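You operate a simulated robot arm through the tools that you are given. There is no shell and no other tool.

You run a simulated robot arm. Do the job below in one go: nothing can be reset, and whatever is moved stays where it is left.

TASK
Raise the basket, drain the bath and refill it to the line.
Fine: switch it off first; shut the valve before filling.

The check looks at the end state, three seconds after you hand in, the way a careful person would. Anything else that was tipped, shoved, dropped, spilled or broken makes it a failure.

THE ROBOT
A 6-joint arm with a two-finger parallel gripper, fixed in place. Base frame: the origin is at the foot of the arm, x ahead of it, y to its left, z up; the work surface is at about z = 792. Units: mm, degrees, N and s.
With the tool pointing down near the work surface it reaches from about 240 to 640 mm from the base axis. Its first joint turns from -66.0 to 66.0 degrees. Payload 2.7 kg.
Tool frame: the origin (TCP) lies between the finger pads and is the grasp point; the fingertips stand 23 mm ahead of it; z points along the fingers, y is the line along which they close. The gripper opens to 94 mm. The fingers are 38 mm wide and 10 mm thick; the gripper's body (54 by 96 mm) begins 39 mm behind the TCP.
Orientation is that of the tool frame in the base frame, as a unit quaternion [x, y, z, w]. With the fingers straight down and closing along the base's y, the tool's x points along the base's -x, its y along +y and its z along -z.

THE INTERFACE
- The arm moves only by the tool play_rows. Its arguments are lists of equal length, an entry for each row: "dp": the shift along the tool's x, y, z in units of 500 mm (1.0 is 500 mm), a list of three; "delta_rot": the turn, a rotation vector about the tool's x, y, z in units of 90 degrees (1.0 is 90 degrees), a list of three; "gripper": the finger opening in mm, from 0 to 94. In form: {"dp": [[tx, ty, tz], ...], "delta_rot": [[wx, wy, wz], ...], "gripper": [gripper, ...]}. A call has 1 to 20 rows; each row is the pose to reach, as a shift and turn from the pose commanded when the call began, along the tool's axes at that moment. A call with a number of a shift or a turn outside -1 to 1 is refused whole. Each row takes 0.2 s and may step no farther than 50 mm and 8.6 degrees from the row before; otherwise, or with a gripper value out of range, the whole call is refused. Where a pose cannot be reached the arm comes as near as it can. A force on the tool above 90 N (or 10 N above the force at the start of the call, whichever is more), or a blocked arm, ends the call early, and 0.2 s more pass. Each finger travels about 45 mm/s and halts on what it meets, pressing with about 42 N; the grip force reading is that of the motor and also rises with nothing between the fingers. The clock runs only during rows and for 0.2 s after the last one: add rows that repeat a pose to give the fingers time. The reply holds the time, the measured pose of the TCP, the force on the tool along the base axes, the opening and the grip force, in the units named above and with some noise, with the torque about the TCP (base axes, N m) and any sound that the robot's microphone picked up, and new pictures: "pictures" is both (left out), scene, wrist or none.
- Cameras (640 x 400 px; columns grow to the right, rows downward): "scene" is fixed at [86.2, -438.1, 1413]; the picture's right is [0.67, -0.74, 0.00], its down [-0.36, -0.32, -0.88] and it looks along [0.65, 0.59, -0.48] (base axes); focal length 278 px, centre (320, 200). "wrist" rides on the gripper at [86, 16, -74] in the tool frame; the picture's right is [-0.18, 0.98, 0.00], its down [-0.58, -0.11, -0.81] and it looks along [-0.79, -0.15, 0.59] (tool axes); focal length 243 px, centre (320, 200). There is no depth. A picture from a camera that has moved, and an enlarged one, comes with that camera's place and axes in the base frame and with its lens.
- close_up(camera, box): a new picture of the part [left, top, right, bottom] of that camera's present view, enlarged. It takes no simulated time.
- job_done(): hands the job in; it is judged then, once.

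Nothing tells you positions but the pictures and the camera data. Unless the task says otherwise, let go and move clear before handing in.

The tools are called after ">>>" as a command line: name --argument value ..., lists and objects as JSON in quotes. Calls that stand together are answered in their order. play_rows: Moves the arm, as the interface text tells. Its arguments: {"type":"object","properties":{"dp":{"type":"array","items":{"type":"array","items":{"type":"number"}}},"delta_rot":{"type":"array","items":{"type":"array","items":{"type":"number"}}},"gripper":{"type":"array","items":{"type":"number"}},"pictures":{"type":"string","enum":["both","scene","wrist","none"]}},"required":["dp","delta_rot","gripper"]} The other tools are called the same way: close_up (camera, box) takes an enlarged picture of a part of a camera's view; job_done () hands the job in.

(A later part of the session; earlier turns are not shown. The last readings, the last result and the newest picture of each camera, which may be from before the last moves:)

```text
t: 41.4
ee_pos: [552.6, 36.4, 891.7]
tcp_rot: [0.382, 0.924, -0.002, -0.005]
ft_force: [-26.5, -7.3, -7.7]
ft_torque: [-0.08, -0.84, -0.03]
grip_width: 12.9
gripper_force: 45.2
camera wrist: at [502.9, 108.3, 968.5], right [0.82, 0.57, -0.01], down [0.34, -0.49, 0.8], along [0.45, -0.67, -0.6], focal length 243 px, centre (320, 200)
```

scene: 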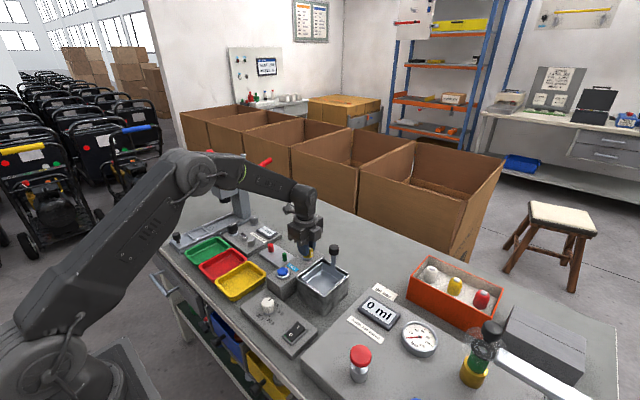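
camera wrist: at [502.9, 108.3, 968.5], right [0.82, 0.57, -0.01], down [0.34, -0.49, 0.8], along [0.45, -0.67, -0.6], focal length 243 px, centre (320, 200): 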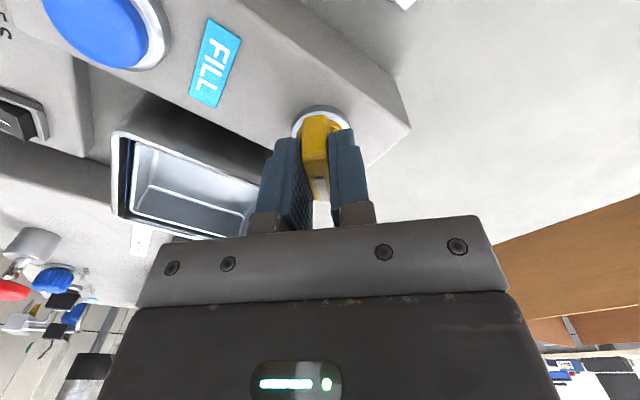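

Half way. I'll take out the sideways load and turn the remaining 45°.

>>> play_rows --dp '[[0.0014, -0.003, 0], [0.0028, -0.0057, 0], [0.0028, -0.0057, 0], [0.0028, -0.0057, 0], [0.0028, -0.0057, 0], [0.0028, -0.0057, 0], [0.0028, -0.0057, 0]]' --delta_rot '[[0, 0, -0.0833], [0, 0, -0.1667], [0, 0, -0.25], [0, 0, -0.3333], [0, 0, -0.4167], [0, 0, -0.5], [0, 0, -0.5]]' --gripper '[4, 4, 4, 4, 4, 4, 4]' --pictures "both"

>>> close_up --camera "wrist" --box '[230, 60, 430, 240]'

```text
t: 43.0
ee_pos: [552.6, 34.3, 891.3]
tcp_rot: [-0.001, 1.0, -0.001, -0.003]
ft_force: [-5.0, -16.0, -20.6]
ft_torque: [0.23, -1.17, -0.11]
grip_width: 12.7
gripper_force: 45.2
camera wrist: at [465.0, 50.2, 968.6], right [0.18, 0.98, 0.0], down [0.59, -0.11, 0.8], along [0.79, -0.15, -0.6], focal length 243 px, centre (320, 200)
```

scene: 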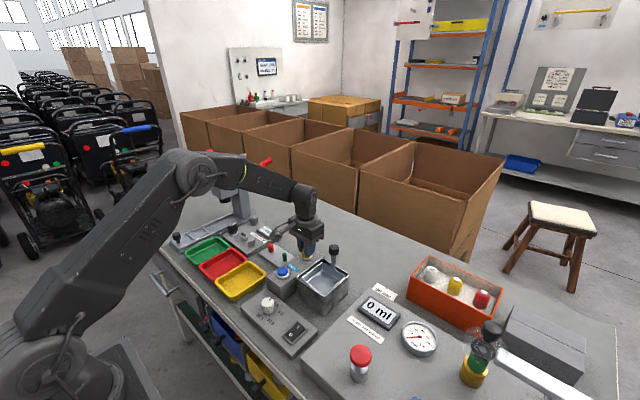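
wrist: 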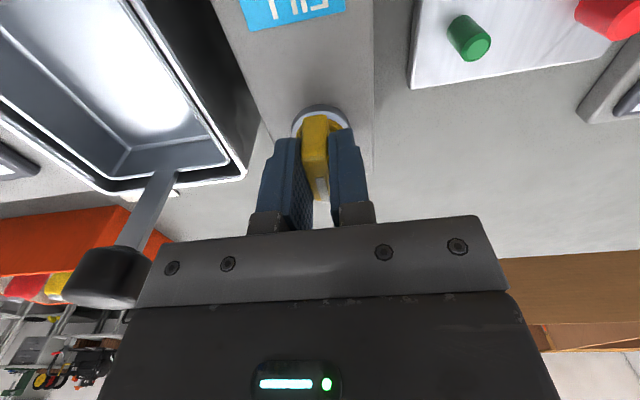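

```text
2.22 times, centred on (330, 150) of wrist
camera zoom: at [465.0, 50.2, 968.6], right [0.18, 0.98, 0.0], down [0.59, -0.11, 0.8], along [0.79, -0.15, -0.6], focal length 539 px, centre (298, 311)
```

zoom: 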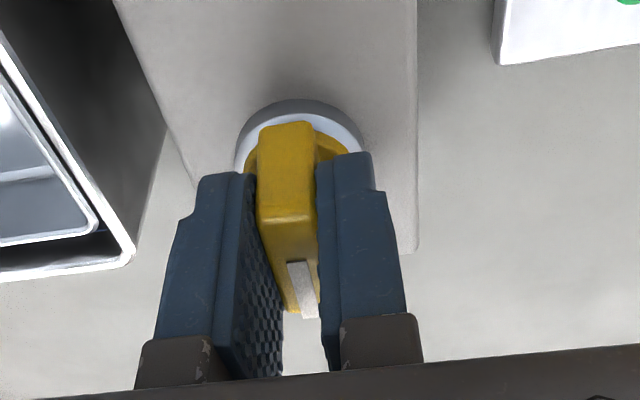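

The handle is back in line with x. I'll push just 3° further to feel whether there is a closed stop, then release.

>>> play_rows --dp '[[0, 0, 0.003], [0, 0, 0.004], [0, 0, 0.004]]' --delta_rot '[[0, 0, -0.017], [0, 0, -0.033], [0, 0, -0.033]]' --gripper '[4, 4, 4]' --pictures "none"

```text
t: 43.8
ee_pos: [551.8, 33.9, 891.6]
tcp_rot: [-0.025, 1.0, 0.0, -0.002]
ft_force: [-6.6, -16.9, -4.1]
ft_torque: [0.1, 1.25, -1.72]
grip_width: 13.7
gripper_force: 45.2
```

The torque rose to 1.7 N·m, so the handle is against its closed stop. I'll ease off slightly, let go and lift clear.

>>> play_rows --dp '[[0, 0.003, 0], [0, 0.003, 0], [0, 0.003, 0], [0, 0.003, 0], [0, 0.003, -0.07], [0, 0.003, -0.14], [0, 0.003, -0.2]]' --delta_rot '[[0, 0, 0.02], [0, 0, 0.02], [0, 0, 0.02], [0, 0, 0.02], [0, 0, 0.033], [0, 0, 0.033], [0, 0, 0.033]]' --gripper '[4, 20, 32, 40, 40, 40, 40]' --pictures "both"

>>> close_up --camera "wrist" --box '[240, 20, 420, 150]'

>>> close_up --camera "scene" --box '[270, 235, 360, 300]'

```text
t: 45.4
ee_pos: [553.5, 37.1, 994.2]
tcp_rot: [0.0, 1.0, 0.001, -0.001]
ft_force: [0.3, 0.8, -0.4]
ft_torque: [0.0, 0.0, 0.03]
grip_width: 39.8
gripper_force: 0.0
camera wrist: at [466.6, 53.6, 1069.5], right [0.18, 0.98, 0.0], down [0.58, -0.11, 0.8], along [0.79, -0.15, -0.59], focal length 243 px, centre (320, 200)
```

scene: 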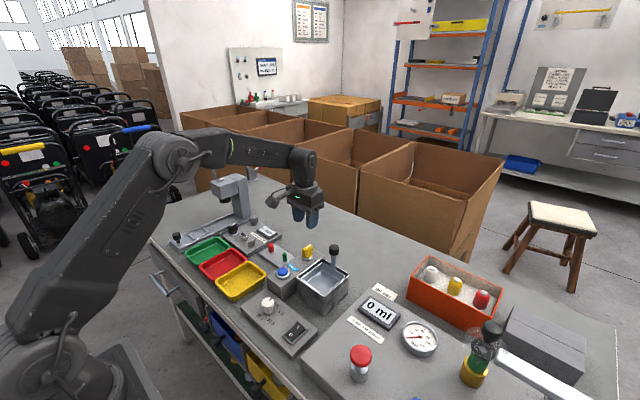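
wrist: 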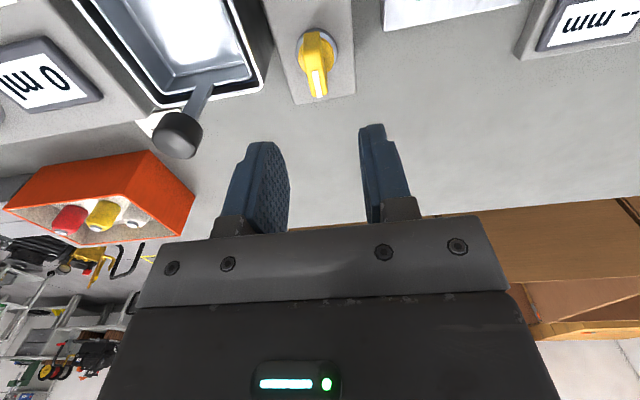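

```text
3.08 times, centred on (330, 85) of wrist
camera zoom: at [466.6, 53.6, 1069.5], right [0.18, 0.98, 0.0], down [0.58, -0.11, 0.8], along [0.79, -0.15, -0.59], focal length 746 px, centre (289, 554)
```

zoom: 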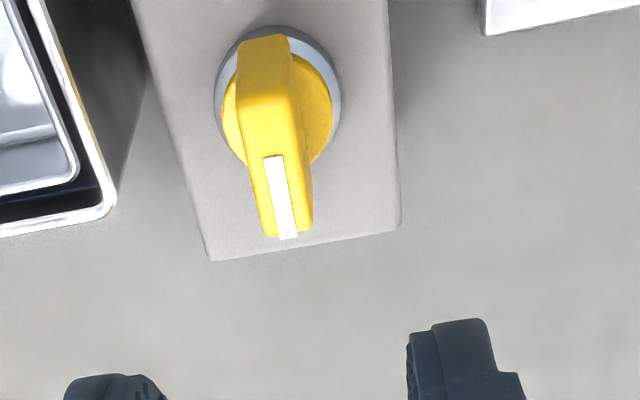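

```text
6.15 times, centred on (315, 268) of scene
camera zoom: at [86.2, -438.1, 1413.0], right [0.67, -0.74, 0.0], down [-0.36, -0.32, -0.88], along [0.65, 0.59, -0.48], focal length 1709 px, centre (351, -215)
```

zoom: 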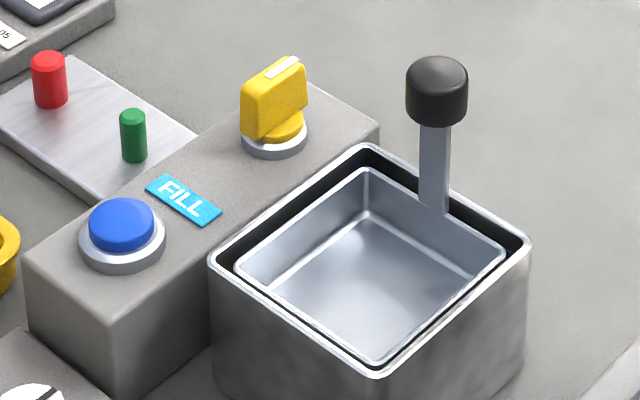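

The valve is closed (pointer along +x, against its stop) and the basket is still up. Next I'll go above the blue FILL button with fingers closed, turning to the 90° yaw that also suits the level-checking view.

>>> play_rows --dp '[[0.016, 0, 0.0], [0.033, 0, 0.01], [0.049, 0, 0.02], [0.065, 0, 0.03], [0.081, 0, 0.04], [0.098, 0.001, 0.05], [0.114, 0.001, 0.06], [0.13, 0.001, 0.07], [0.146, 0.002, 0.08], [0.163, 0.002, 0.09], [0.179, 0.002, 0.1], [0.195, 0.002, 0.108], [0.195, 0.002, 0.108]]' --delta_rot '[[0, 0, 0.0833], [0, 0, 0.1667], [0, 0, 0.25], [0, 0, 0.3333], [0, 0, 0.4167], [0, 0, 0.5], [0, 0, 0.5833], [0, 0, 0.6667], [0, 0, 0.75], [0, 0, 0.8333], [0, 0, 0.9167], [0, 0, 1.0], [0, 0, 1.0]]' --gripper '[30, 20, 10, 0, 0, 0, 0, 0, 0, 0, 0, 0, 0]' --pictures "both"

>>> close_up --camera "wrist" --box '[240, 40, 400, 180]'

>>> close_up --camera "scene" --box '[250, 220, 350, 300]'

```text
t: 48.2
ee_pos: [453.7, 39.0, 938.4]
tcp_rot: [0.708, 0.707, -0.001, -0.001]
ft_force: [0.5, -1.0, -0.2]
ft_torque: [0.0, 0.0, 0.03]
grip_width: 0.0
gripper_force: 42.4
camera wrist: at [469.4, 125.0, 1014.4], right [0.98, -0.19, 0.0], down [-0.11, -0.58, 0.81], along [-0.15, -0.79, -0.59], focal length 243 px, centre (320, 200)
```

scene: 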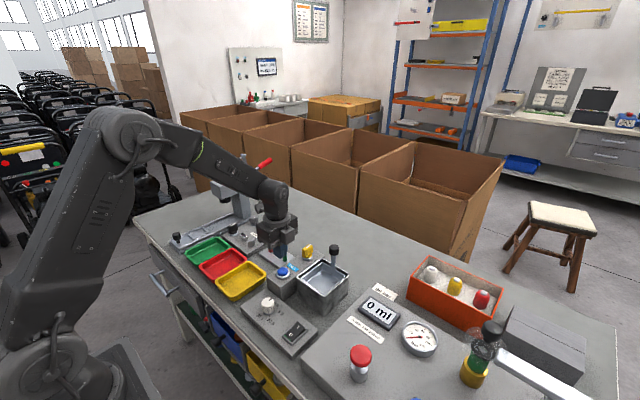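
wrist: 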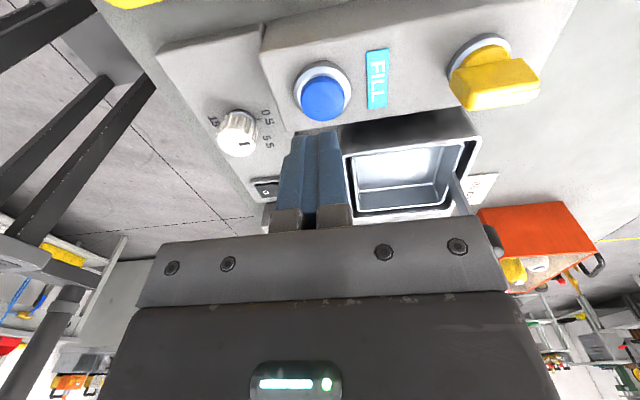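

```text
2.86 times, centred on (320, 110) of wrist
camera zoom: at [469.4, 125.0, 1014.4], right [0.98, -0.19, 0.0], down [-0.11, -0.58, 0.81], along [-0.15, -0.79, -0.59], focal length 693 px, centre (320, 457)
```

zoom: 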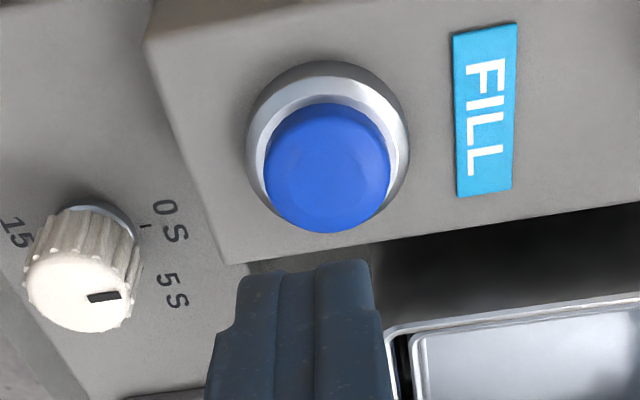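

```text
5.00 times, centred on (300, 260) of scene
camera zoom: at [86.2, -438.1, 1413.0], right [0.67, -0.74, 0.0], down [-0.36, -0.32, -0.88], along [0.65, 0.59, -0.48], focal length 1389 px, centre (420, -100)
```

zoom: 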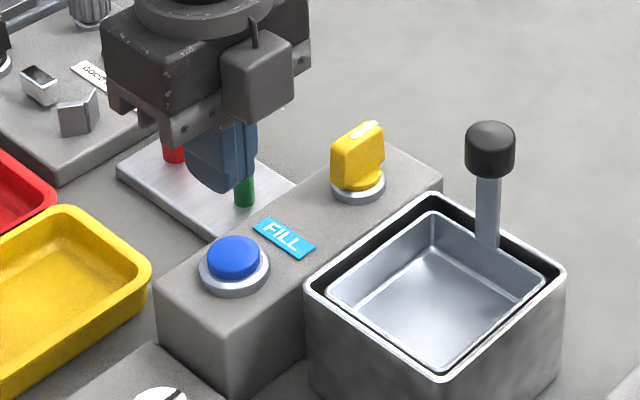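

The FILL dome's centre comes out at about (454.5, 37), top near z 866. I'll descend to just above it.

>>> play_rows --dp '[[-0.004, 0.0016, 0.04], [-0.004, 0.0016, 0.08], [-0.004, 0.0016, 0.09], [-0.004, 0.0016, 0.09]]' --delta_rot '[[0, 0, 0], [0, 0, 0], [0, 0, 0], [0, 0, 0]]' --gripper '[0, 0, 0, 0]' --pictures "scene"

>>> close_up --camera "scene" --box '[250, 235, 320, 300]'

```text
t: 49.2
ee_pos: [455.4, 36.0, 891.2]
tcp_rot: [0.707, 0.708, 0.0, -0.001]
ft_force: [-0.4, 0.8, 0.4]
ft_torque: [0.05, 0.02, -0.02]
grip_width: 0.0
gripper_force: 41.9
```

scene: 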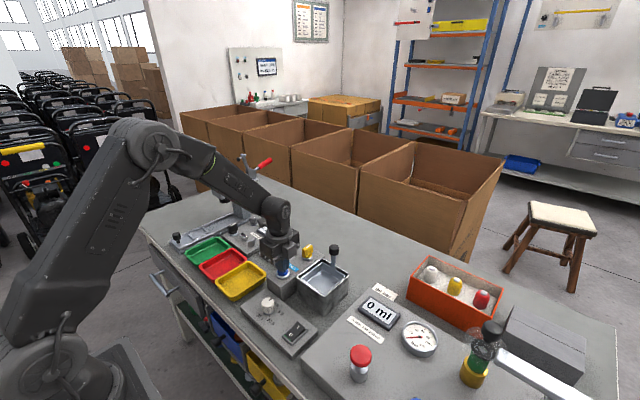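

```text
6.15 times, centred on (285, 268) of scene
camera zoom: at [86.2, -438.1, 1413.0], right [0.67, -0.74, 0.0], down [-0.36, -0.32, -0.88], along [0.65, 0.59, -0.48], focal length 1709 px, centre (535, -215)
```

zoom: 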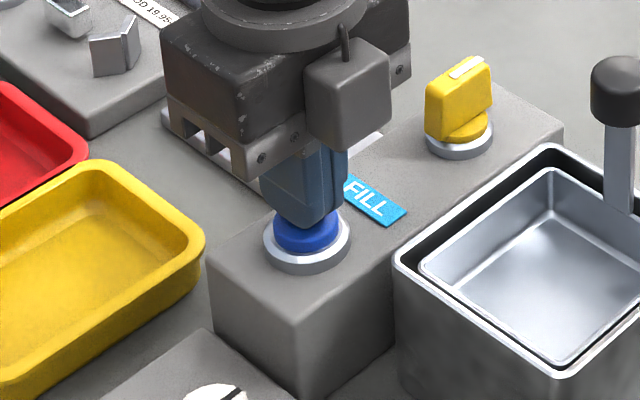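

The finger is right over the button. Pressing down in 1 mm steps, watching the force.

>>> play_rows --dp '[[0, 0, 0.002], [0, 0, 0.004], [0, 0, 0.006]]' --delta_rot '[[0, 0, 0], [0, 0, 0], [0, 0, 0]]' --gripper '[0, 0, 0]' --pictures "none"

>>> close_up --camera "scene" --box '[260, 250, 350, 310]'

```text
t: 50.0
ee_pos: [456.1, 36.0, 890.4]
tcp_rot: [0.707, 0.707, 0.0, -0.001]
ft_force: [0.9, 0.3, 0.2]
ft_torque: [0.01, -0.01, -0.01]
grip_width: 0.0
gripper_force: 41.7
```

```text
6.67 times, centred on (305, 280) of scene
camera zoom: at [86.2, -438.1, 1413.0], right [0.67, -0.74, 0.0], down [-0.36, -0.32, -0.88], along [0.65, 0.59, -0.48], focal length 1852 px, centre (420, -333)
```

zoom: 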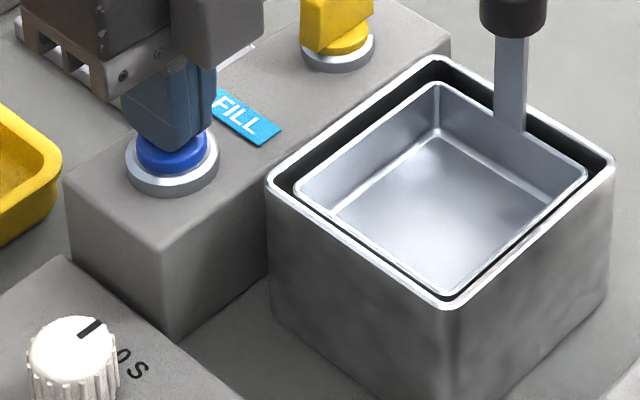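

>>> play_rows --dp '[[0, 0, 0.002], [0, 0, 0.004], [0, 0, 0.006]]' --delta_rot '[[0, 0, 0], [0, 0, 0], [0, 0, 0]]' --gripper '[0, 0, 0]' --pictures "none"

```text
t: 50.8
ee_pos: [455.2, 35.1, 886.4]
tcp_rot: [0.707, 0.707, 0.0, 0.0]
ft_force: [-0.4, 0.9, 2.9]
ft_torque: [0.06, -0.01, 0.02]
grip_width: 0.0
gripper_force: 41.9
heard: click
```

A click: the button is pressed at about 3 N. I'll hold roughly one second, release, and then check how far the level rose.

>>> play_rows --dp '[[0, 0, 0.001], [0, 0, 0.001], [0, 0, 0.001], [0, 0, 0.001], [0, 0, -0.02], [0, 0, -0.04]]' --delta_rot '[[0, 0, 0], [0, 0, 0], [0, 0, 0], [0, 0, 0], [0, 0, 0], [0, 0, 0]]' --gripper '[0, 0, 0, 0, 0, 0]' --pictures "scene"

>>> close_up --camera "scene" --box '[290, 245, 360, 310]'

```text
t: 52.2
ee_pos: [455.3, 34.3, 907.3]
tcp_rot: [0.707, 0.707, -0.002, -0.001]
ft_force: [0.0, 0.4, -0.5]
ft_torque: [0.02, -0.02, -0.02]
grip_width: 0.1
gripper_force: 41.8
```

scene: 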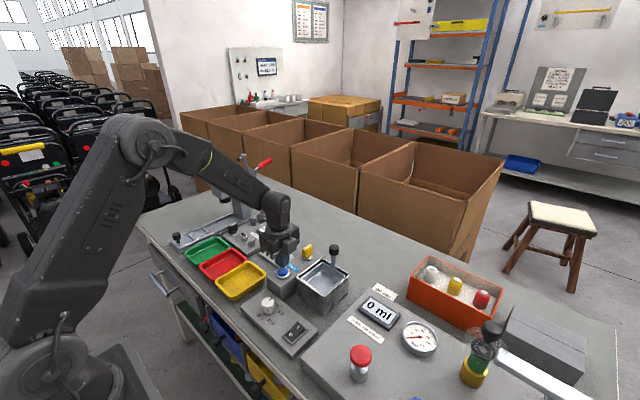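

```text
6.15 times, centred on (325, 278) of scene
camera zoom: at [86.2, -438.1, 1413.0], right [0.67, -0.74, 0.0], down [-0.36, -0.32, -0.88], along [0.65, 0.59, -0.48], focal length 1709 px, centre (289, -277)
```

zoom: 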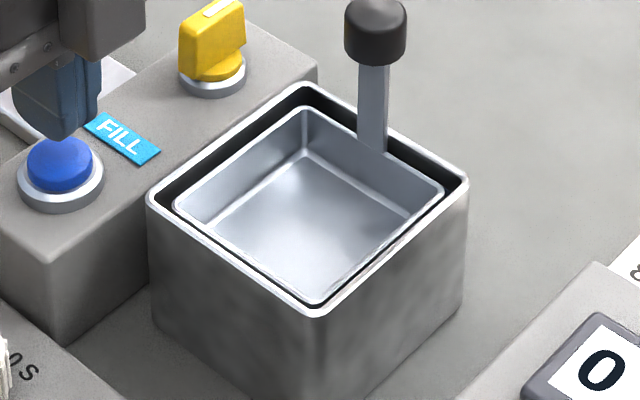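

Released cleanly. Now to the same viewing pose over the bath as before to compare the level.

>>> play_rows --dp '[[-0.02, 0, -0.066], [-0.09, -0.002, -0.066], [-0.162, -0.004, -0.066], [-0.233, -0.006, -0.066], [-0.3046, -0.0086, -0.066], [-0.3046, -0.0086, -0.066]]' --delta_rot '[[0, 0, 0], [0, 0.06, 0], [0, 0.12, 0], [0, 0.18, 0], [0, 0.2222, 0], [0, 0.2222, 0]]' --gripper '[0, 0, 0, 0, 0, 0]' --pictures "wrist"

>>> close_up --camera "wrist" --box '[330, 60, 400, 110]'

>>> close_up --camera "wrist" --box '[320, 0, 360, 40]'

```text
t: 53.6
ee_pos: [453.1, -116.6, 939.0]
tcp_rot: [0.696, 0.697, 0.122, -0.124]
ft_force: [0.2, -0.2, -0.4]
ft_torque: [0.01, 0.01, 0.0]
grip_width: 0.0
gripper_force: 42.1
camera wrist: at [467.5, -60.6, 1040.1], right [0.98, -0.17, -0.06], down [-0.11, -0.82, 0.56], along [-0.15, -0.54, -0.83], focal length 243 px, centre (320, 200)
```

wrist: 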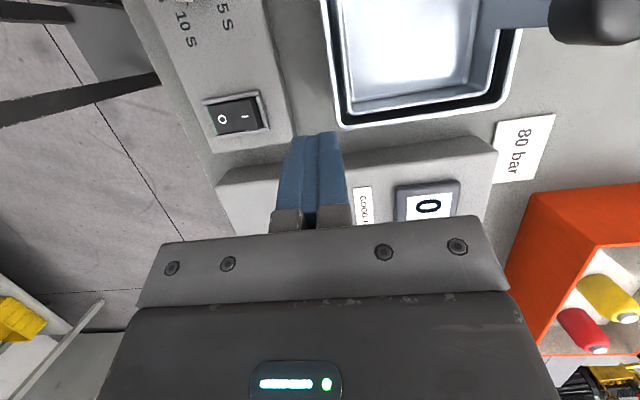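

```text
8.00 times, centred on (365, 85) of wrist
camera zoom: at [467.5, -60.6, 1040.1], right [0.98, -0.17, -0.06], down [-0.11, -0.82, 0.56], along [-0.15, -0.54, -0.83], focal length 1941 px, centre (-40, 1120)
```

zoom: 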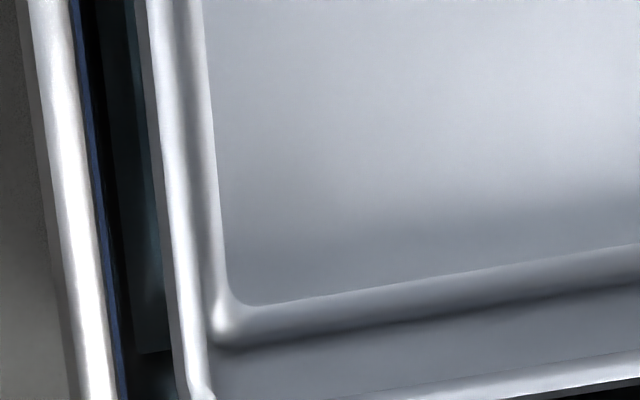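

```text
10.00 times, centred on (340, 20) of wrist
camera zoom: at [467.5, -60.6, 1040.1], right [0.98, -0.17, -0.06], down [-0.11, -0.82, 0.56], along [-0.15, -0.54, -0.83], focal length 2426 px, centre (120, 2000)
```

zoom: 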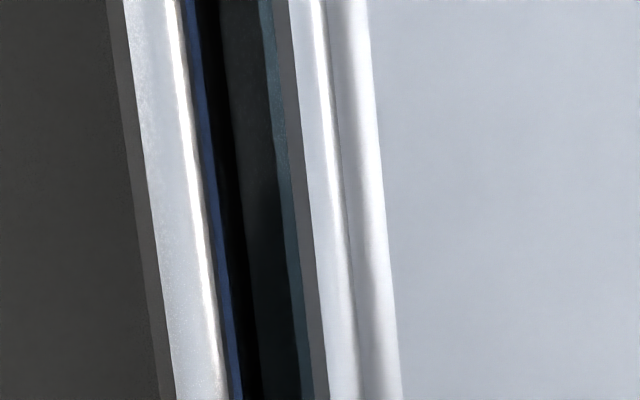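

Fresh teal-tinted water is now visible at the bottom of the gap, so the button fills only while held and the valve holds. I estimate about 5 mm of rise per second with around 45 mm to go, so I'll return to the button for a longer hold.

>>> play_rows --dp '[[0.0716, 0.002, 0.026], [0.1432, 0.004, 0.052], [0.2148, 0.006, 0.078], [0.2864, 0.0086, 0.1042], [0.2638, 0.0086, 0.1662], [0.2638, 0.0086, 0.1662]]' --delta_rot '[[0, -0.06, 0], [0, -0.12, 0], [0, -0.18, 0], [0, -0.2222, 0], [0, -0.2222, 0], [0, -0.2222, 0]]' --gripper '[0, 0, 0, 0, 0, 0]' --pictures "none"

>>> close_up --camera "scene" --box '[250, 235, 350, 310]'

```text
t: 55.0
ee_pos: [455.8, 35.5, 907.7]
tcp_rot: [0.707, 0.707, -0.001, 0.001]
ft_force: [-0.1, -0.2, 0.5]
ft_torque: [-0.01, 0.04, -0.03]
grip_width: 0.0
gripper_force: 42.3
```

```text
5.33 times, centred on (300, 272) of scene
camera zoom: at [86.2, -438.0, 1413.0], right [0.67, -0.74, 0.0], down [-0.36, -0.32, -0.88], along [0.65, 0.59, -0.48], focal length 1482 px, centre (427, -187)
```

zoom: 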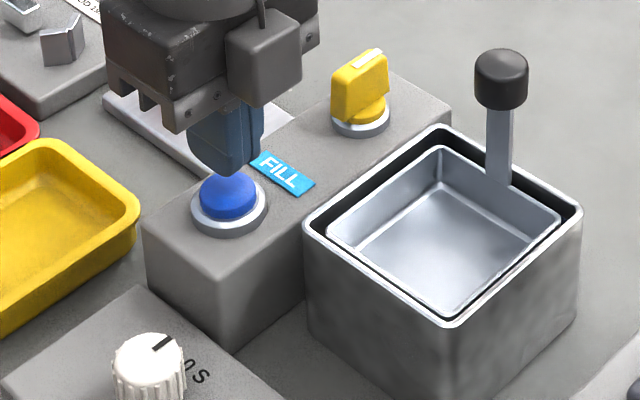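

Positioned above the button. Pressing and holding for about 3 seconds.

>>> play_rows --dp '[[0, 0, 0.02], [0, 0, 0.034], [0, 0, 0.042], [0, 0, 0.042], [0, 0, 0.042], [0, 0, 0.042], [0, 0, 0.042], [0, 0, 0.042], [0, 0, 0.042], [0, 0, 0.042], [0, 0, 0.042], [0, 0, 0.042], [0, 0, 0.042], [0, 0, 0.042], [0, 0, 0.042], [0, 0, 0.042], [0, 0, 0.042], [0, 0, 0.02], [0, 0, 0]]' --delta_rot '[[0, 0, 0], [0, 0, 0], [0, 0, 0], [0, 0, 0], [0, 0, 0], [0, 0, 0], [0, 0, 0], [0, 0, 0], [0, 0, 0], [0, 0, 0], [0, 0, 0], [0, 0, 0], [0, 0, 0], [0, 0, 0], [0, 0, 0], [0, 0, 0], [0, 0, 0], [0, 0, 0], [0, 0, 0]]' --gripper '[0, 0, 0, 0, 0, 0, 0, 0, 0, 0, 0, 0, 0, 0, 0, 0, 0, 0, 0]' --pictures "none"

>>> close_up --camera "scene" --box '[290, 245, 360, 310]'

```text
t: 59.0
ee_pos: [454.9, 35.1, 906.6]
tcp_rot: [0.707, 0.707, -0.002, 0.0]
ft_force: [-0.7, 0.2, -0.1]
ft_torque: [0.0, -0.03, 0.01]
grip_width: 0.1
gripper_force: 42.3
heard: click
```

```text
6.15 times, centred on (325, 278) of scene
camera zoom: at [86.2, -438.1, 1413.0], right [0.67, -0.74, 0.0], down [-0.36, -0.32, -0.88], along [0.65, 0.59, -0.48], focal length 1709 px, centre (289, -277)
```

zoom: 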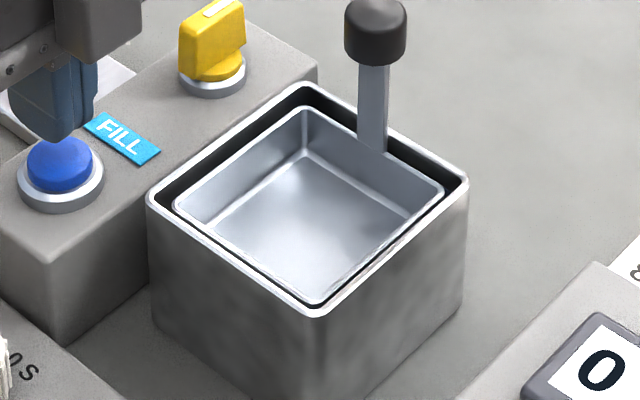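

Clicked and released. I'll now view the gap from a slightly more oblique spot, so I can see the liquid edge against the blue line on the near wall.

>>> play_rows --dp '[[-0.02, 0, -0.066], [-0.09, 0.008, -0.066], [-0.162, 0.016, -0.066], [-0.233, 0.025, -0.066], [-0.303, 0.0334, -0.05], [-0.303, 0.0334, -0.026], [-0.303, 0.0334, -0.026]]' --delta_rot '[[0, 0, 0], [0, 0.06, 0], [0, 0.12, 0], [0, 0.18, 0], [0, 0.2222, 0], [0, 0.2222, 0], [0, 0.2222, 0]]' --gripper '[0, 0, 0, 0, 0, 0, 0]' --pictures "wrist"

>>> close_up --camera "wrist" --box '[270, 0, 320, 40]'

>>> close_up --camera "wrist" --box '[270, 70, 370, 140]'

```text
t: 60.6
ee_pos: [472.1, -113.3, 918.2]
tcp_rot: [0.696, 0.696, 0.122, -0.124]
ft_force: [0.1, -0.3, 0.5]
ft_torque: [-0.03, 0.0, 0.0]
grip_width: 0.1
gripper_force: 42.8
camera wrist: at [487.5, -58.8, 1020.3], right [0.98, -0.17, -0.06], down [-0.11, -0.82, 0.56], along [-0.15, -0.54, -0.83], focal length 243 px, centre (320, 200)
```

wrist: 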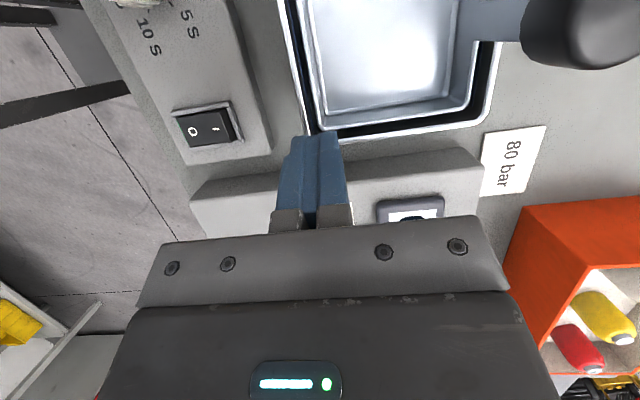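

```text
10.00 times, centred on (295, 20) of wrist
camera zoom: at [487.5, -58.8, 1020.3], right [0.98, -0.17, -0.06], down [-0.11, -0.82, 0.56], along [-0.15, -0.54, -0.83], focal length 2426 px, centre (570, 2000)
```

zoom: 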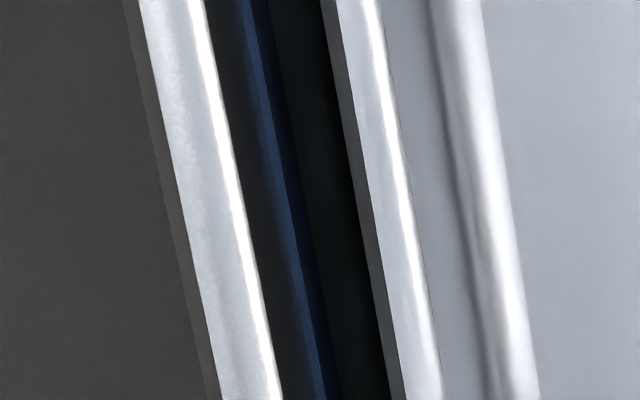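

```text
5.71 times, centred on (320, 105) of wrist
camera zoom: at [487.5, -58.8, 1020.3], right [0.98, -0.17, -0.06], down [-0.11, -0.82, 0.56], along [-0.15, -0.54, -0.83], focal length 1386 px, centre (320, 743)
```

zoom: 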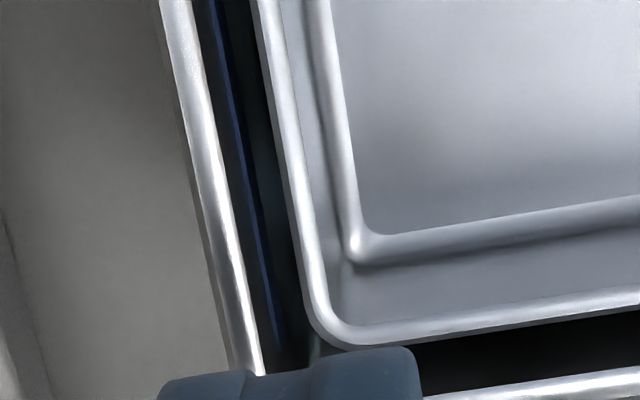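

>>> close_up --camera "wrist" --box '[284, 8, 308, 24]'

>>> close_up --camera "wrist" --box '[300, 90, 340, 132]'

>>> close_up --camera "wrist" --box '[455, 40, 505, 130]'

>>> close_up --camera "scene" --box '[318, 250, 358, 280]'

```text
16.00 times, centred on (296, 16) of wrist
camera zoom: at [487.5, -58.8, 1020.3], right [0.98, -0.17, -0.06], down [-0.11, -0.82, 0.56], along [-0.15, -0.54, -0.83], focal length 3882 px, centre (704, 3144)
```

zoom: 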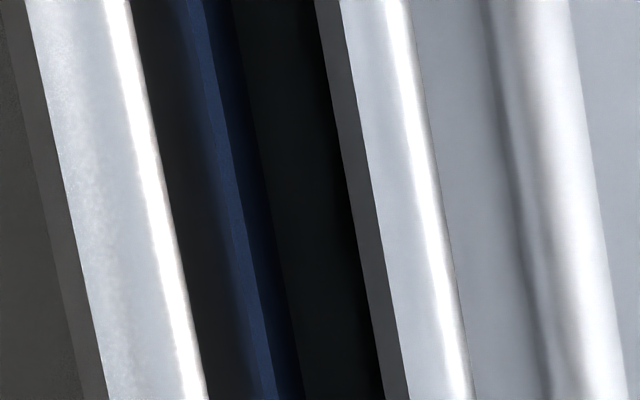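

```text
9.52 times, centred on (320, 111) of wrist
camera zoom: at [487.5, -58.8, 1020.3], right [0.98, -0.17, -0.06], down [-0.11, -0.82, 0.56], along [-0.15, -0.54, -0.83], focal length 2311 px, centre (320, 1048)
```

zoom: 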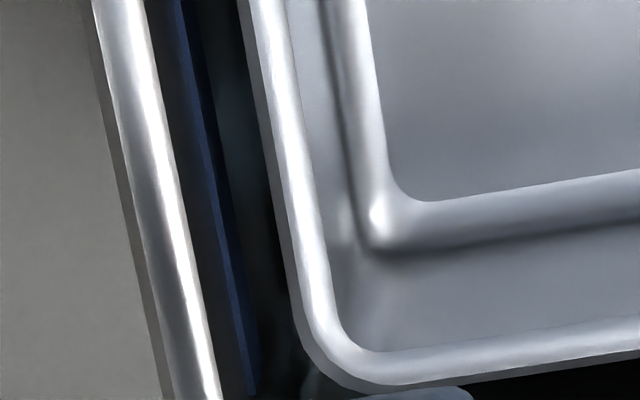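

```text
4.44 times, centred on (480, 85) of wrist
camera zoom: at [487.5, -58.8, 1020.3], right [0.98, -0.17, -0.06], down [-0.11, -0.82, 0.56], along [-0.15, -0.54, -0.83], focal length 1078 px, centre (-391, 711)
```

zoom: 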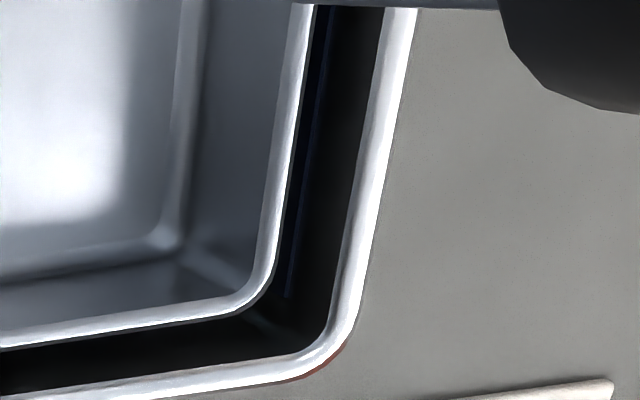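

```text
13.33 times, centred on (338, 265) of scene
camera zoom: at [86.2, -438.1, 1413.0], right [0.67, -0.74, 0.0], down [-0.36, -0.32, -0.88], along [0.65, 0.59, -0.48], focal length 3704 px, centre (80, -667)
```

zoom: 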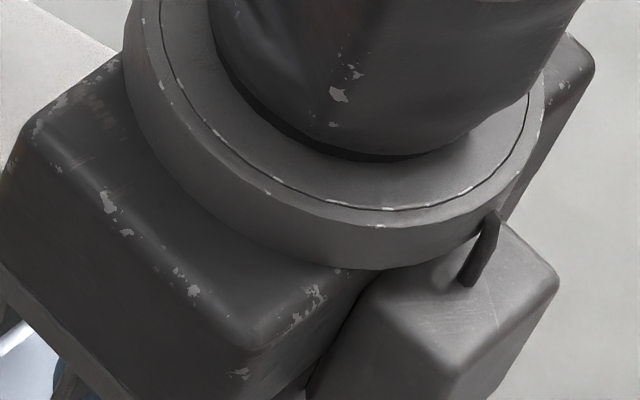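

The blue stripe now shows a sharp two-tone split, which suggests the water is already close to the line. I'll take a slightly more oblique look to pin the level down before adding any more.

>>> play_rows --dp '[[-0.018, 0.011, 0.0043], [-0.035, 0.022, 0.0086], [-0.035, 0.022, 0.0086]]' --delta_rot '[[0, 0, 0], [0, 0, 0], [0, 0, 0]]' --gripper '[0, 0, 0]' --pictures "wrist"

>>> close_up --camera "wrist" --box '[270, 0, 310, 30]'

>>> close_up --camera "wrist" --box '[280, 70, 320, 110]'

>>> close_up --camera "wrist" --box '[430, 20, 490, 120]'

```text
t: 61.4
ee_pos: [483.3, -131.2, 909.8]
tcp_rot: [0.696, 0.697, 0.121, -0.124]
ft_force: [0.4, -0.7, -0.3]
ft_torque: [0.01, 0.03, 0.02]
grip_width: 0.0
gripper_force: 42.3
camera wrist: at [498.2, -74.4, 1010.4], right [0.98, -0.17, -0.07], down [-0.11, -0.82, 0.56], along [-0.15, -0.54, -0.83], focal length 243 px, centre (320, 200)
```

wrist: 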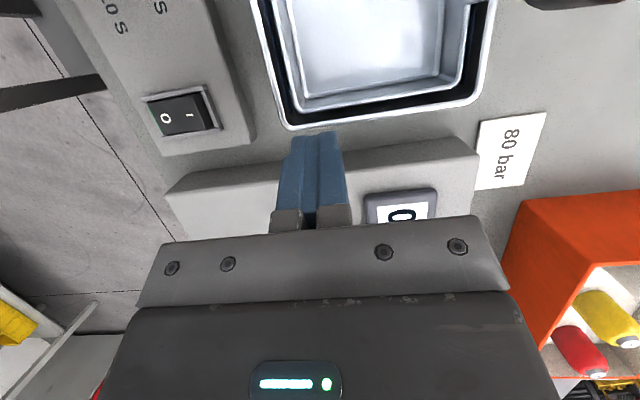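

```text
13.33 times, centred on (290, 15) of wrist
camera zoom: at [498.2, -74.4, 1010.4], right [0.98, -0.17, -0.07], down [-0.11, -0.82, 0.56], along [-0.15, -0.54, -0.83], focal length 3235 px, centre (720, 2667)
```

zoom: 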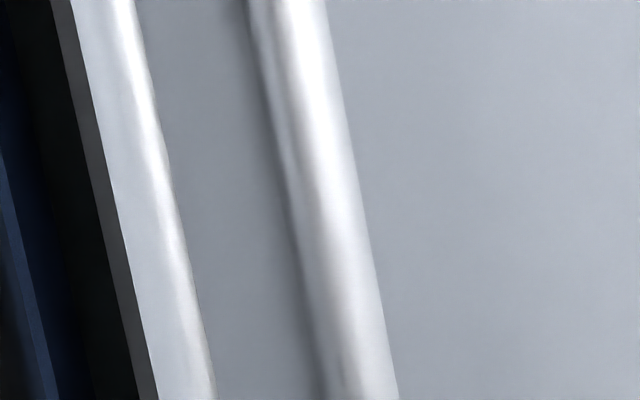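

```text
10.00 times, centred on (300, 90) of wrist
camera zoom: at [498.2, -74.4, 1010.4], right [0.98, -0.17, -0.07], down [-0.11, -0.82, 0.56], along [-0.15, -0.54, -0.83], focal length 2426 px, centre (520, 1300)
```

zoom: 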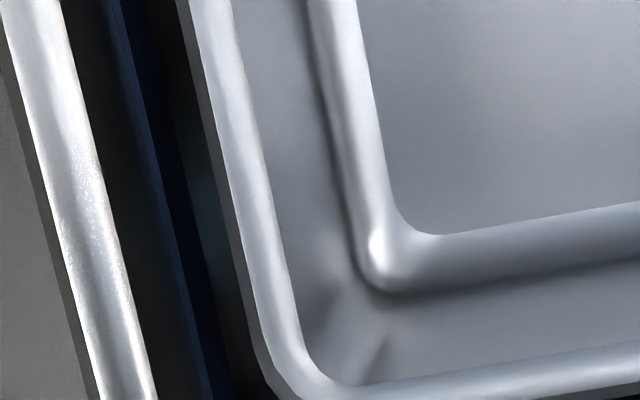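

```text
4.00 times, centred on (460, 70) of wrist
camera zoom: at [498.2, -74.4, 1010.4], right [0.98, -0.17, -0.07], down [-0.11, -0.82, 0.56], along [-0.15, -0.54, -0.83], focal length 970 px, centre (-240, 720)
```

zoom: 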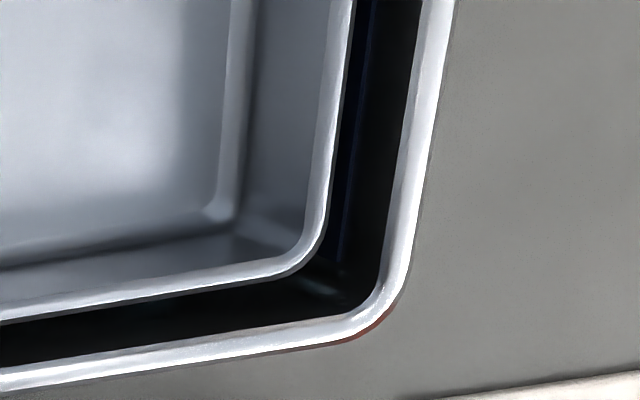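

>>> close_up --camera "wrist" --box '[256, 0, 286, 20]'

>>> close_up --camera "wrist" --box '[268, 40, 298, 60]'

>>> close_up --camera "wrist" --box '[284, 95, 320, 125]'

```text
16.00 times, centred on (271, 10) of wrist
camera zoom: at [498.2, -74.4, 1010.4], right [0.98, -0.17, -0.07], down [-0.11, -0.82, 0.56], along [-0.15, -0.54, -0.83], focal length 3882 px, centre (1104, 3240)
```

zoom: 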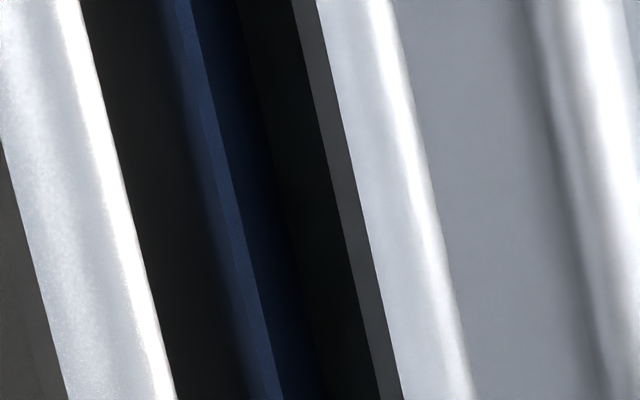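

```text
16.00 times, centred on (283, 50) of wrist
camera zoom: at [498.2, -74.4, 1010.4], right [0.98, -0.17, -0.07], down [-0.11, -0.82, 0.56], along [-0.15, -0.54, -0.83], focal length 3882 px, centre (912, 2600)
```

zoom: 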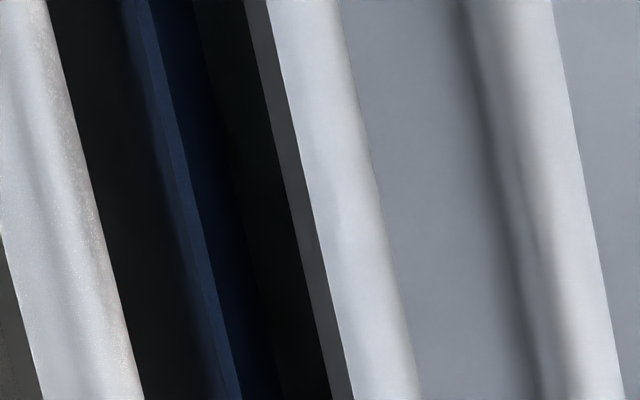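

```text
13.33 times, centred on (302, 110) of wrist
camera zoom: at [498.2, -74.4, 1010.4], right [0.98, -0.17, -0.07], down [-0.11, -0.82, 0.56], along [-0.15, -0.54, -0.83], focal length 3235 px, centre (560, 1400)
```

zoom: 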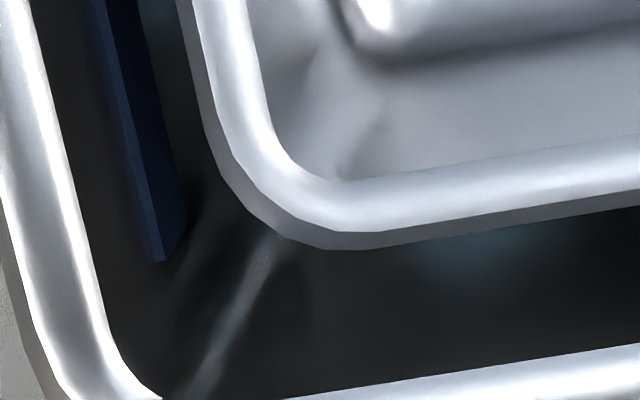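

That view shows the "two-tone" is just the line being a thin raised bar (z about 849–857), not a waterline, so the level is still below it. I'll go back to the straight-down view to measure the rise and get a fill rate.

>>> play_rows --dp '[[0.023, -0.031, -0.0236], [0.046, -0.062, -0.0472], [0.046, -0.062, -0.0472]]' --delta_rot '[[0, 0, 0], [0, 0, 0], [0, 0, 0]]' --gripper '[0, 0, 0]' --pictures "none"

>>> close_up --camera "wrist" --box '[330, 70, 370, 110]'

>>> close_up --camera "wrist" --box '[325, 0, 355, 20]'

>>> close_up --camera "wrist" --box '[330, 60, 400, 110]'

```text
t: 62.2
ee_pos: [452.8, -117.5, 939.4]
tcp_rot: [0.697, 0.696, 0.121, -0.123]
ft_force: [1.0, 0.0, -0.5]
ft_torque: [0.01, -0.01, -0.02]
grip_width: 0.0
gripper_force: 42.0
```

```text
10.00 times, centred on (350, 90) of wrist
camera zoom: at [467.8, -60.8, 1040.6], right [0.98, -0.17, -0.06], down [-0.11, -0.82, 0.56], along [-0.15, -0.54, -0.83], focal length 2426 px, centre (20, 1300)
```

zoom: 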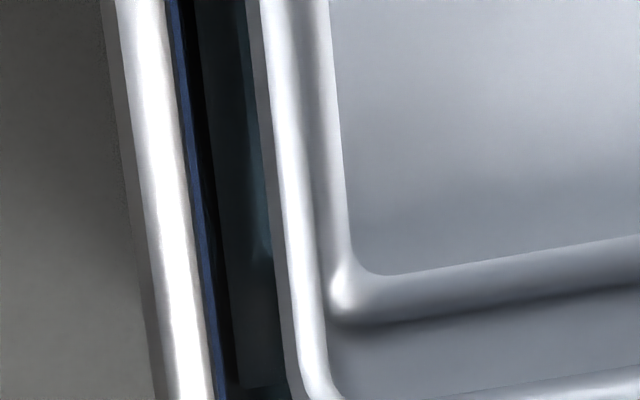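

```text
16.00 times, centred on (340, 10) of wrist
camera zoom: at [467.8, -60.8, 1040.6], right [0.98, -0.17, -0.06], down [-0.11, -0.82, 0.56], along [-0.15, -0.54, -0.83], focal length 3882 px, centre (0, 3240)
```

zoom: 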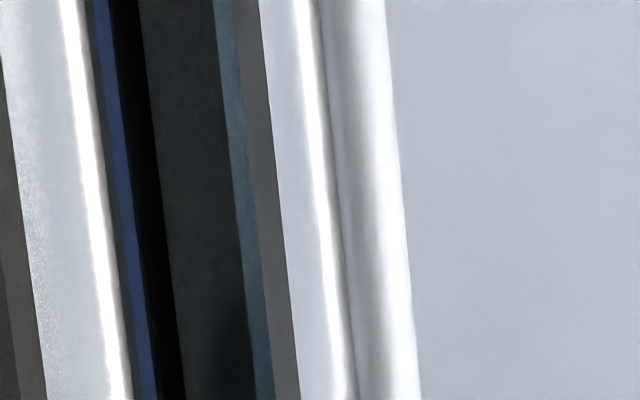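

```text
8.00 times, centred on (365, 85) of wrist
camera zoom: at [467.8, -60.8, 1040.6], right [0.98, -0.17, -0.06], down [-0.11, -0.82, 0.56], along [-0.15, -0.54, -0.83], focal length 1941 px, centre (-40, 1120)
```

zoom: 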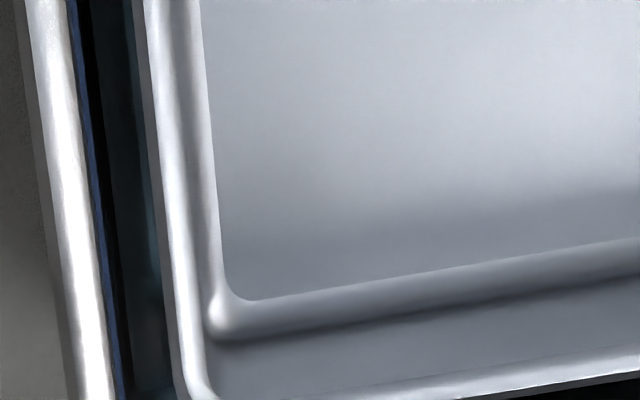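

>>> close_up --camera "wrist" --box '[330, 95, 380, 130]'

```text
11.43 times, centred on (355, 112) of wrist
camera zoom: at [467.8, -60.8, 1040.6], right [0.98, -0.17, -0.06], down [-0.11, -0.82, 0.56], along [-0.15, -0.54, -0.83], focal length 2773 px, centre (-80, 1200)
```

zoom: 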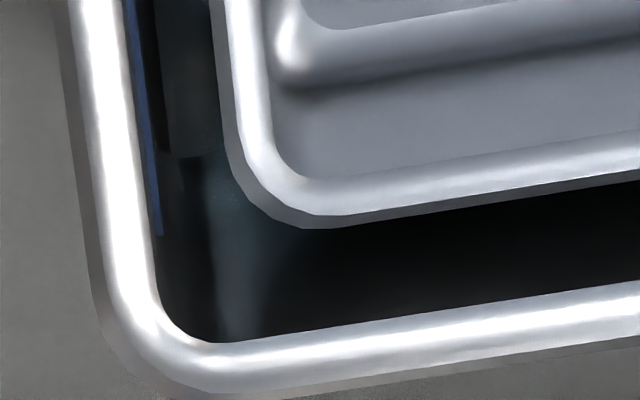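

The water is now at about z 818, up roughly 20 mm from the 3 s press (about 6.6 mm/s), with the line centred near z 853. I'll go back and hold about 4 s, stopping short of the line.

>>> play_rows --dp '[[0.0719, 0.002, 0.026], [0.1438, 0.004, 0.052], [0.2157, 0.005, 0.078], [0.2876, 0.0066, 0.1046], [0.265, 0.0066, 0.1667], [0.265, 0.0066, 0.1667]]' --delta_rot '[[0, -0.06, 0], [0, -0.12, 0], [0, -0.18, 0], [0, -0.2222, 0], [0, -0.2222, 0], [0, -0.2222, 0]]' --gripper '[0, 0, 0, 0, 0, 0]' --pictures "none"

>>> close_up --camera "scene" --box '[250, 235, 350, 310]'

```text
t: 63.6
ee_pos: [457.9, 37.8, 907.2]
tcp_rot: [0.707, 0.707, -0.001, 0.0]
ft_force: [-0.3, -0.7, 0.0]
ft_torque: [-0.03, 0.0, 0.01]
grip_width: 0.0
gripper_force: 42.3
```

```text
5.33 times, centred on (300, 272) of scene
camera zoom: at [86.2, -438.0, 1413.0], right [0.67, -0.74, 0.0], down [-0.36, -0.32, -0.88], along [0.65, 0.59, -0.48], focal length 1482 px, centre (427, -187)
```

zoom: 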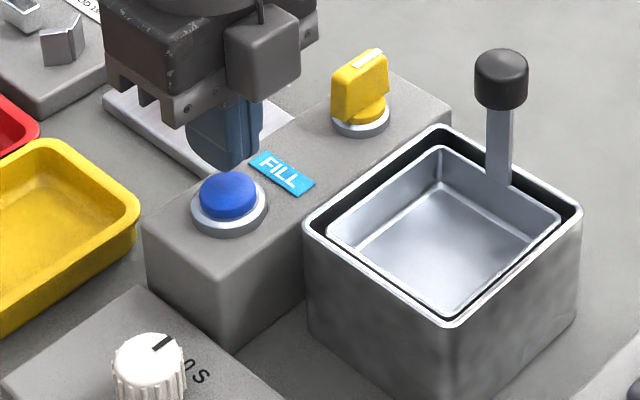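

>>> play_rows --dp '[[0, 0, 0.02], [0, 0, 0.034], [0, 0, 0.042], [0, 0, 0.042], [0, 0, 0.042], [0, 0, 0.042], [0, 0, 0.042], [0, 0, 0.042], [0, 0, 0.042], [0, 0, 0.042], [0, 0, 0.042], [0, 0, 0.042], [0, 0, 0.042], [0, 0, 0.042], [0, 0, 0.042], [0, 0, 0.042], [0, 0, 0.042], [0, 0, 0.042], [0, 0, 0.042], [0, 0, 0.042]]' --delta_rot '[[0, 0, 0], [0, 0, 0], [0, 0, 0], [0, 0, 0], [0, 0, 0], [0, 0, 0], [0, 0, 0], [0, 0, 0], [0, 0, 0], [0, 0, 0], [0, 0, 0], [0, 0, 0], [0, 0, 0], [0, 0, 0], [0, 0, 0], [0, 0, 0], [0, 0, 0], [0, 0, 0], [0, 0, 0], [0, 0, 0]]' --gripper '[0, 0, 0, 0, 0, 0, 0, 0, 0, 0, 0, 0, 0, 0, 0, 0, 0, 0, 0, 0]' --pictures "none"

>>> play_rows --dp '[[0, 0, -0.022], [0, 0, -0.042]]' --delta_rot '[[0, 0, 0], [0, 0, 0]]' --gripper '[0, 0]' --pictures "none"

>>> close_up --camera "scene" --box '[290, 245, 360, 310]'

```text
t: 67.8
ee_pos: [457.0, 37.3, 886.7]
tcp_rot: [0.707, 0.707, 0.0, 0.0]
ft_force: [0.7, 0.8, 3.2]
ft_torque: [0.03, 0.01, -0.01]
grip_width: 0.1
gripper_force: 42.4
heard: click
```

```text
t: 68.4
ee_pos: [455.5, 36.1, 907.3]
tcp_rot: [0.707, 0.707, -0.002, -0.001]
ft_force: [-0.1, 0.4, -0.2]
ft_torque: [-0.01, 0.01, -0.01]
grip_width: 0.0
gripper_force: 41.6
```

```text
6.15 times, centred on (325, 278) of scene
camera zoom: at [86.2, -438.1, 1413.0], right [0.67, -0.74, 0.0], down [-0.36, -0.32, -0.88], along [0.65, 0.59, -0.48], focal length 1709 px, centre (289, -277)
```

zoom: 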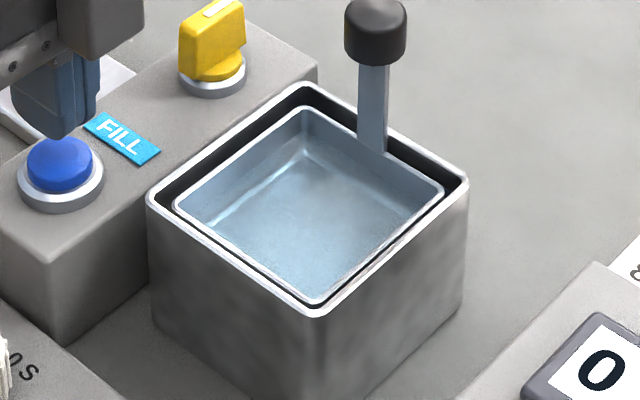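

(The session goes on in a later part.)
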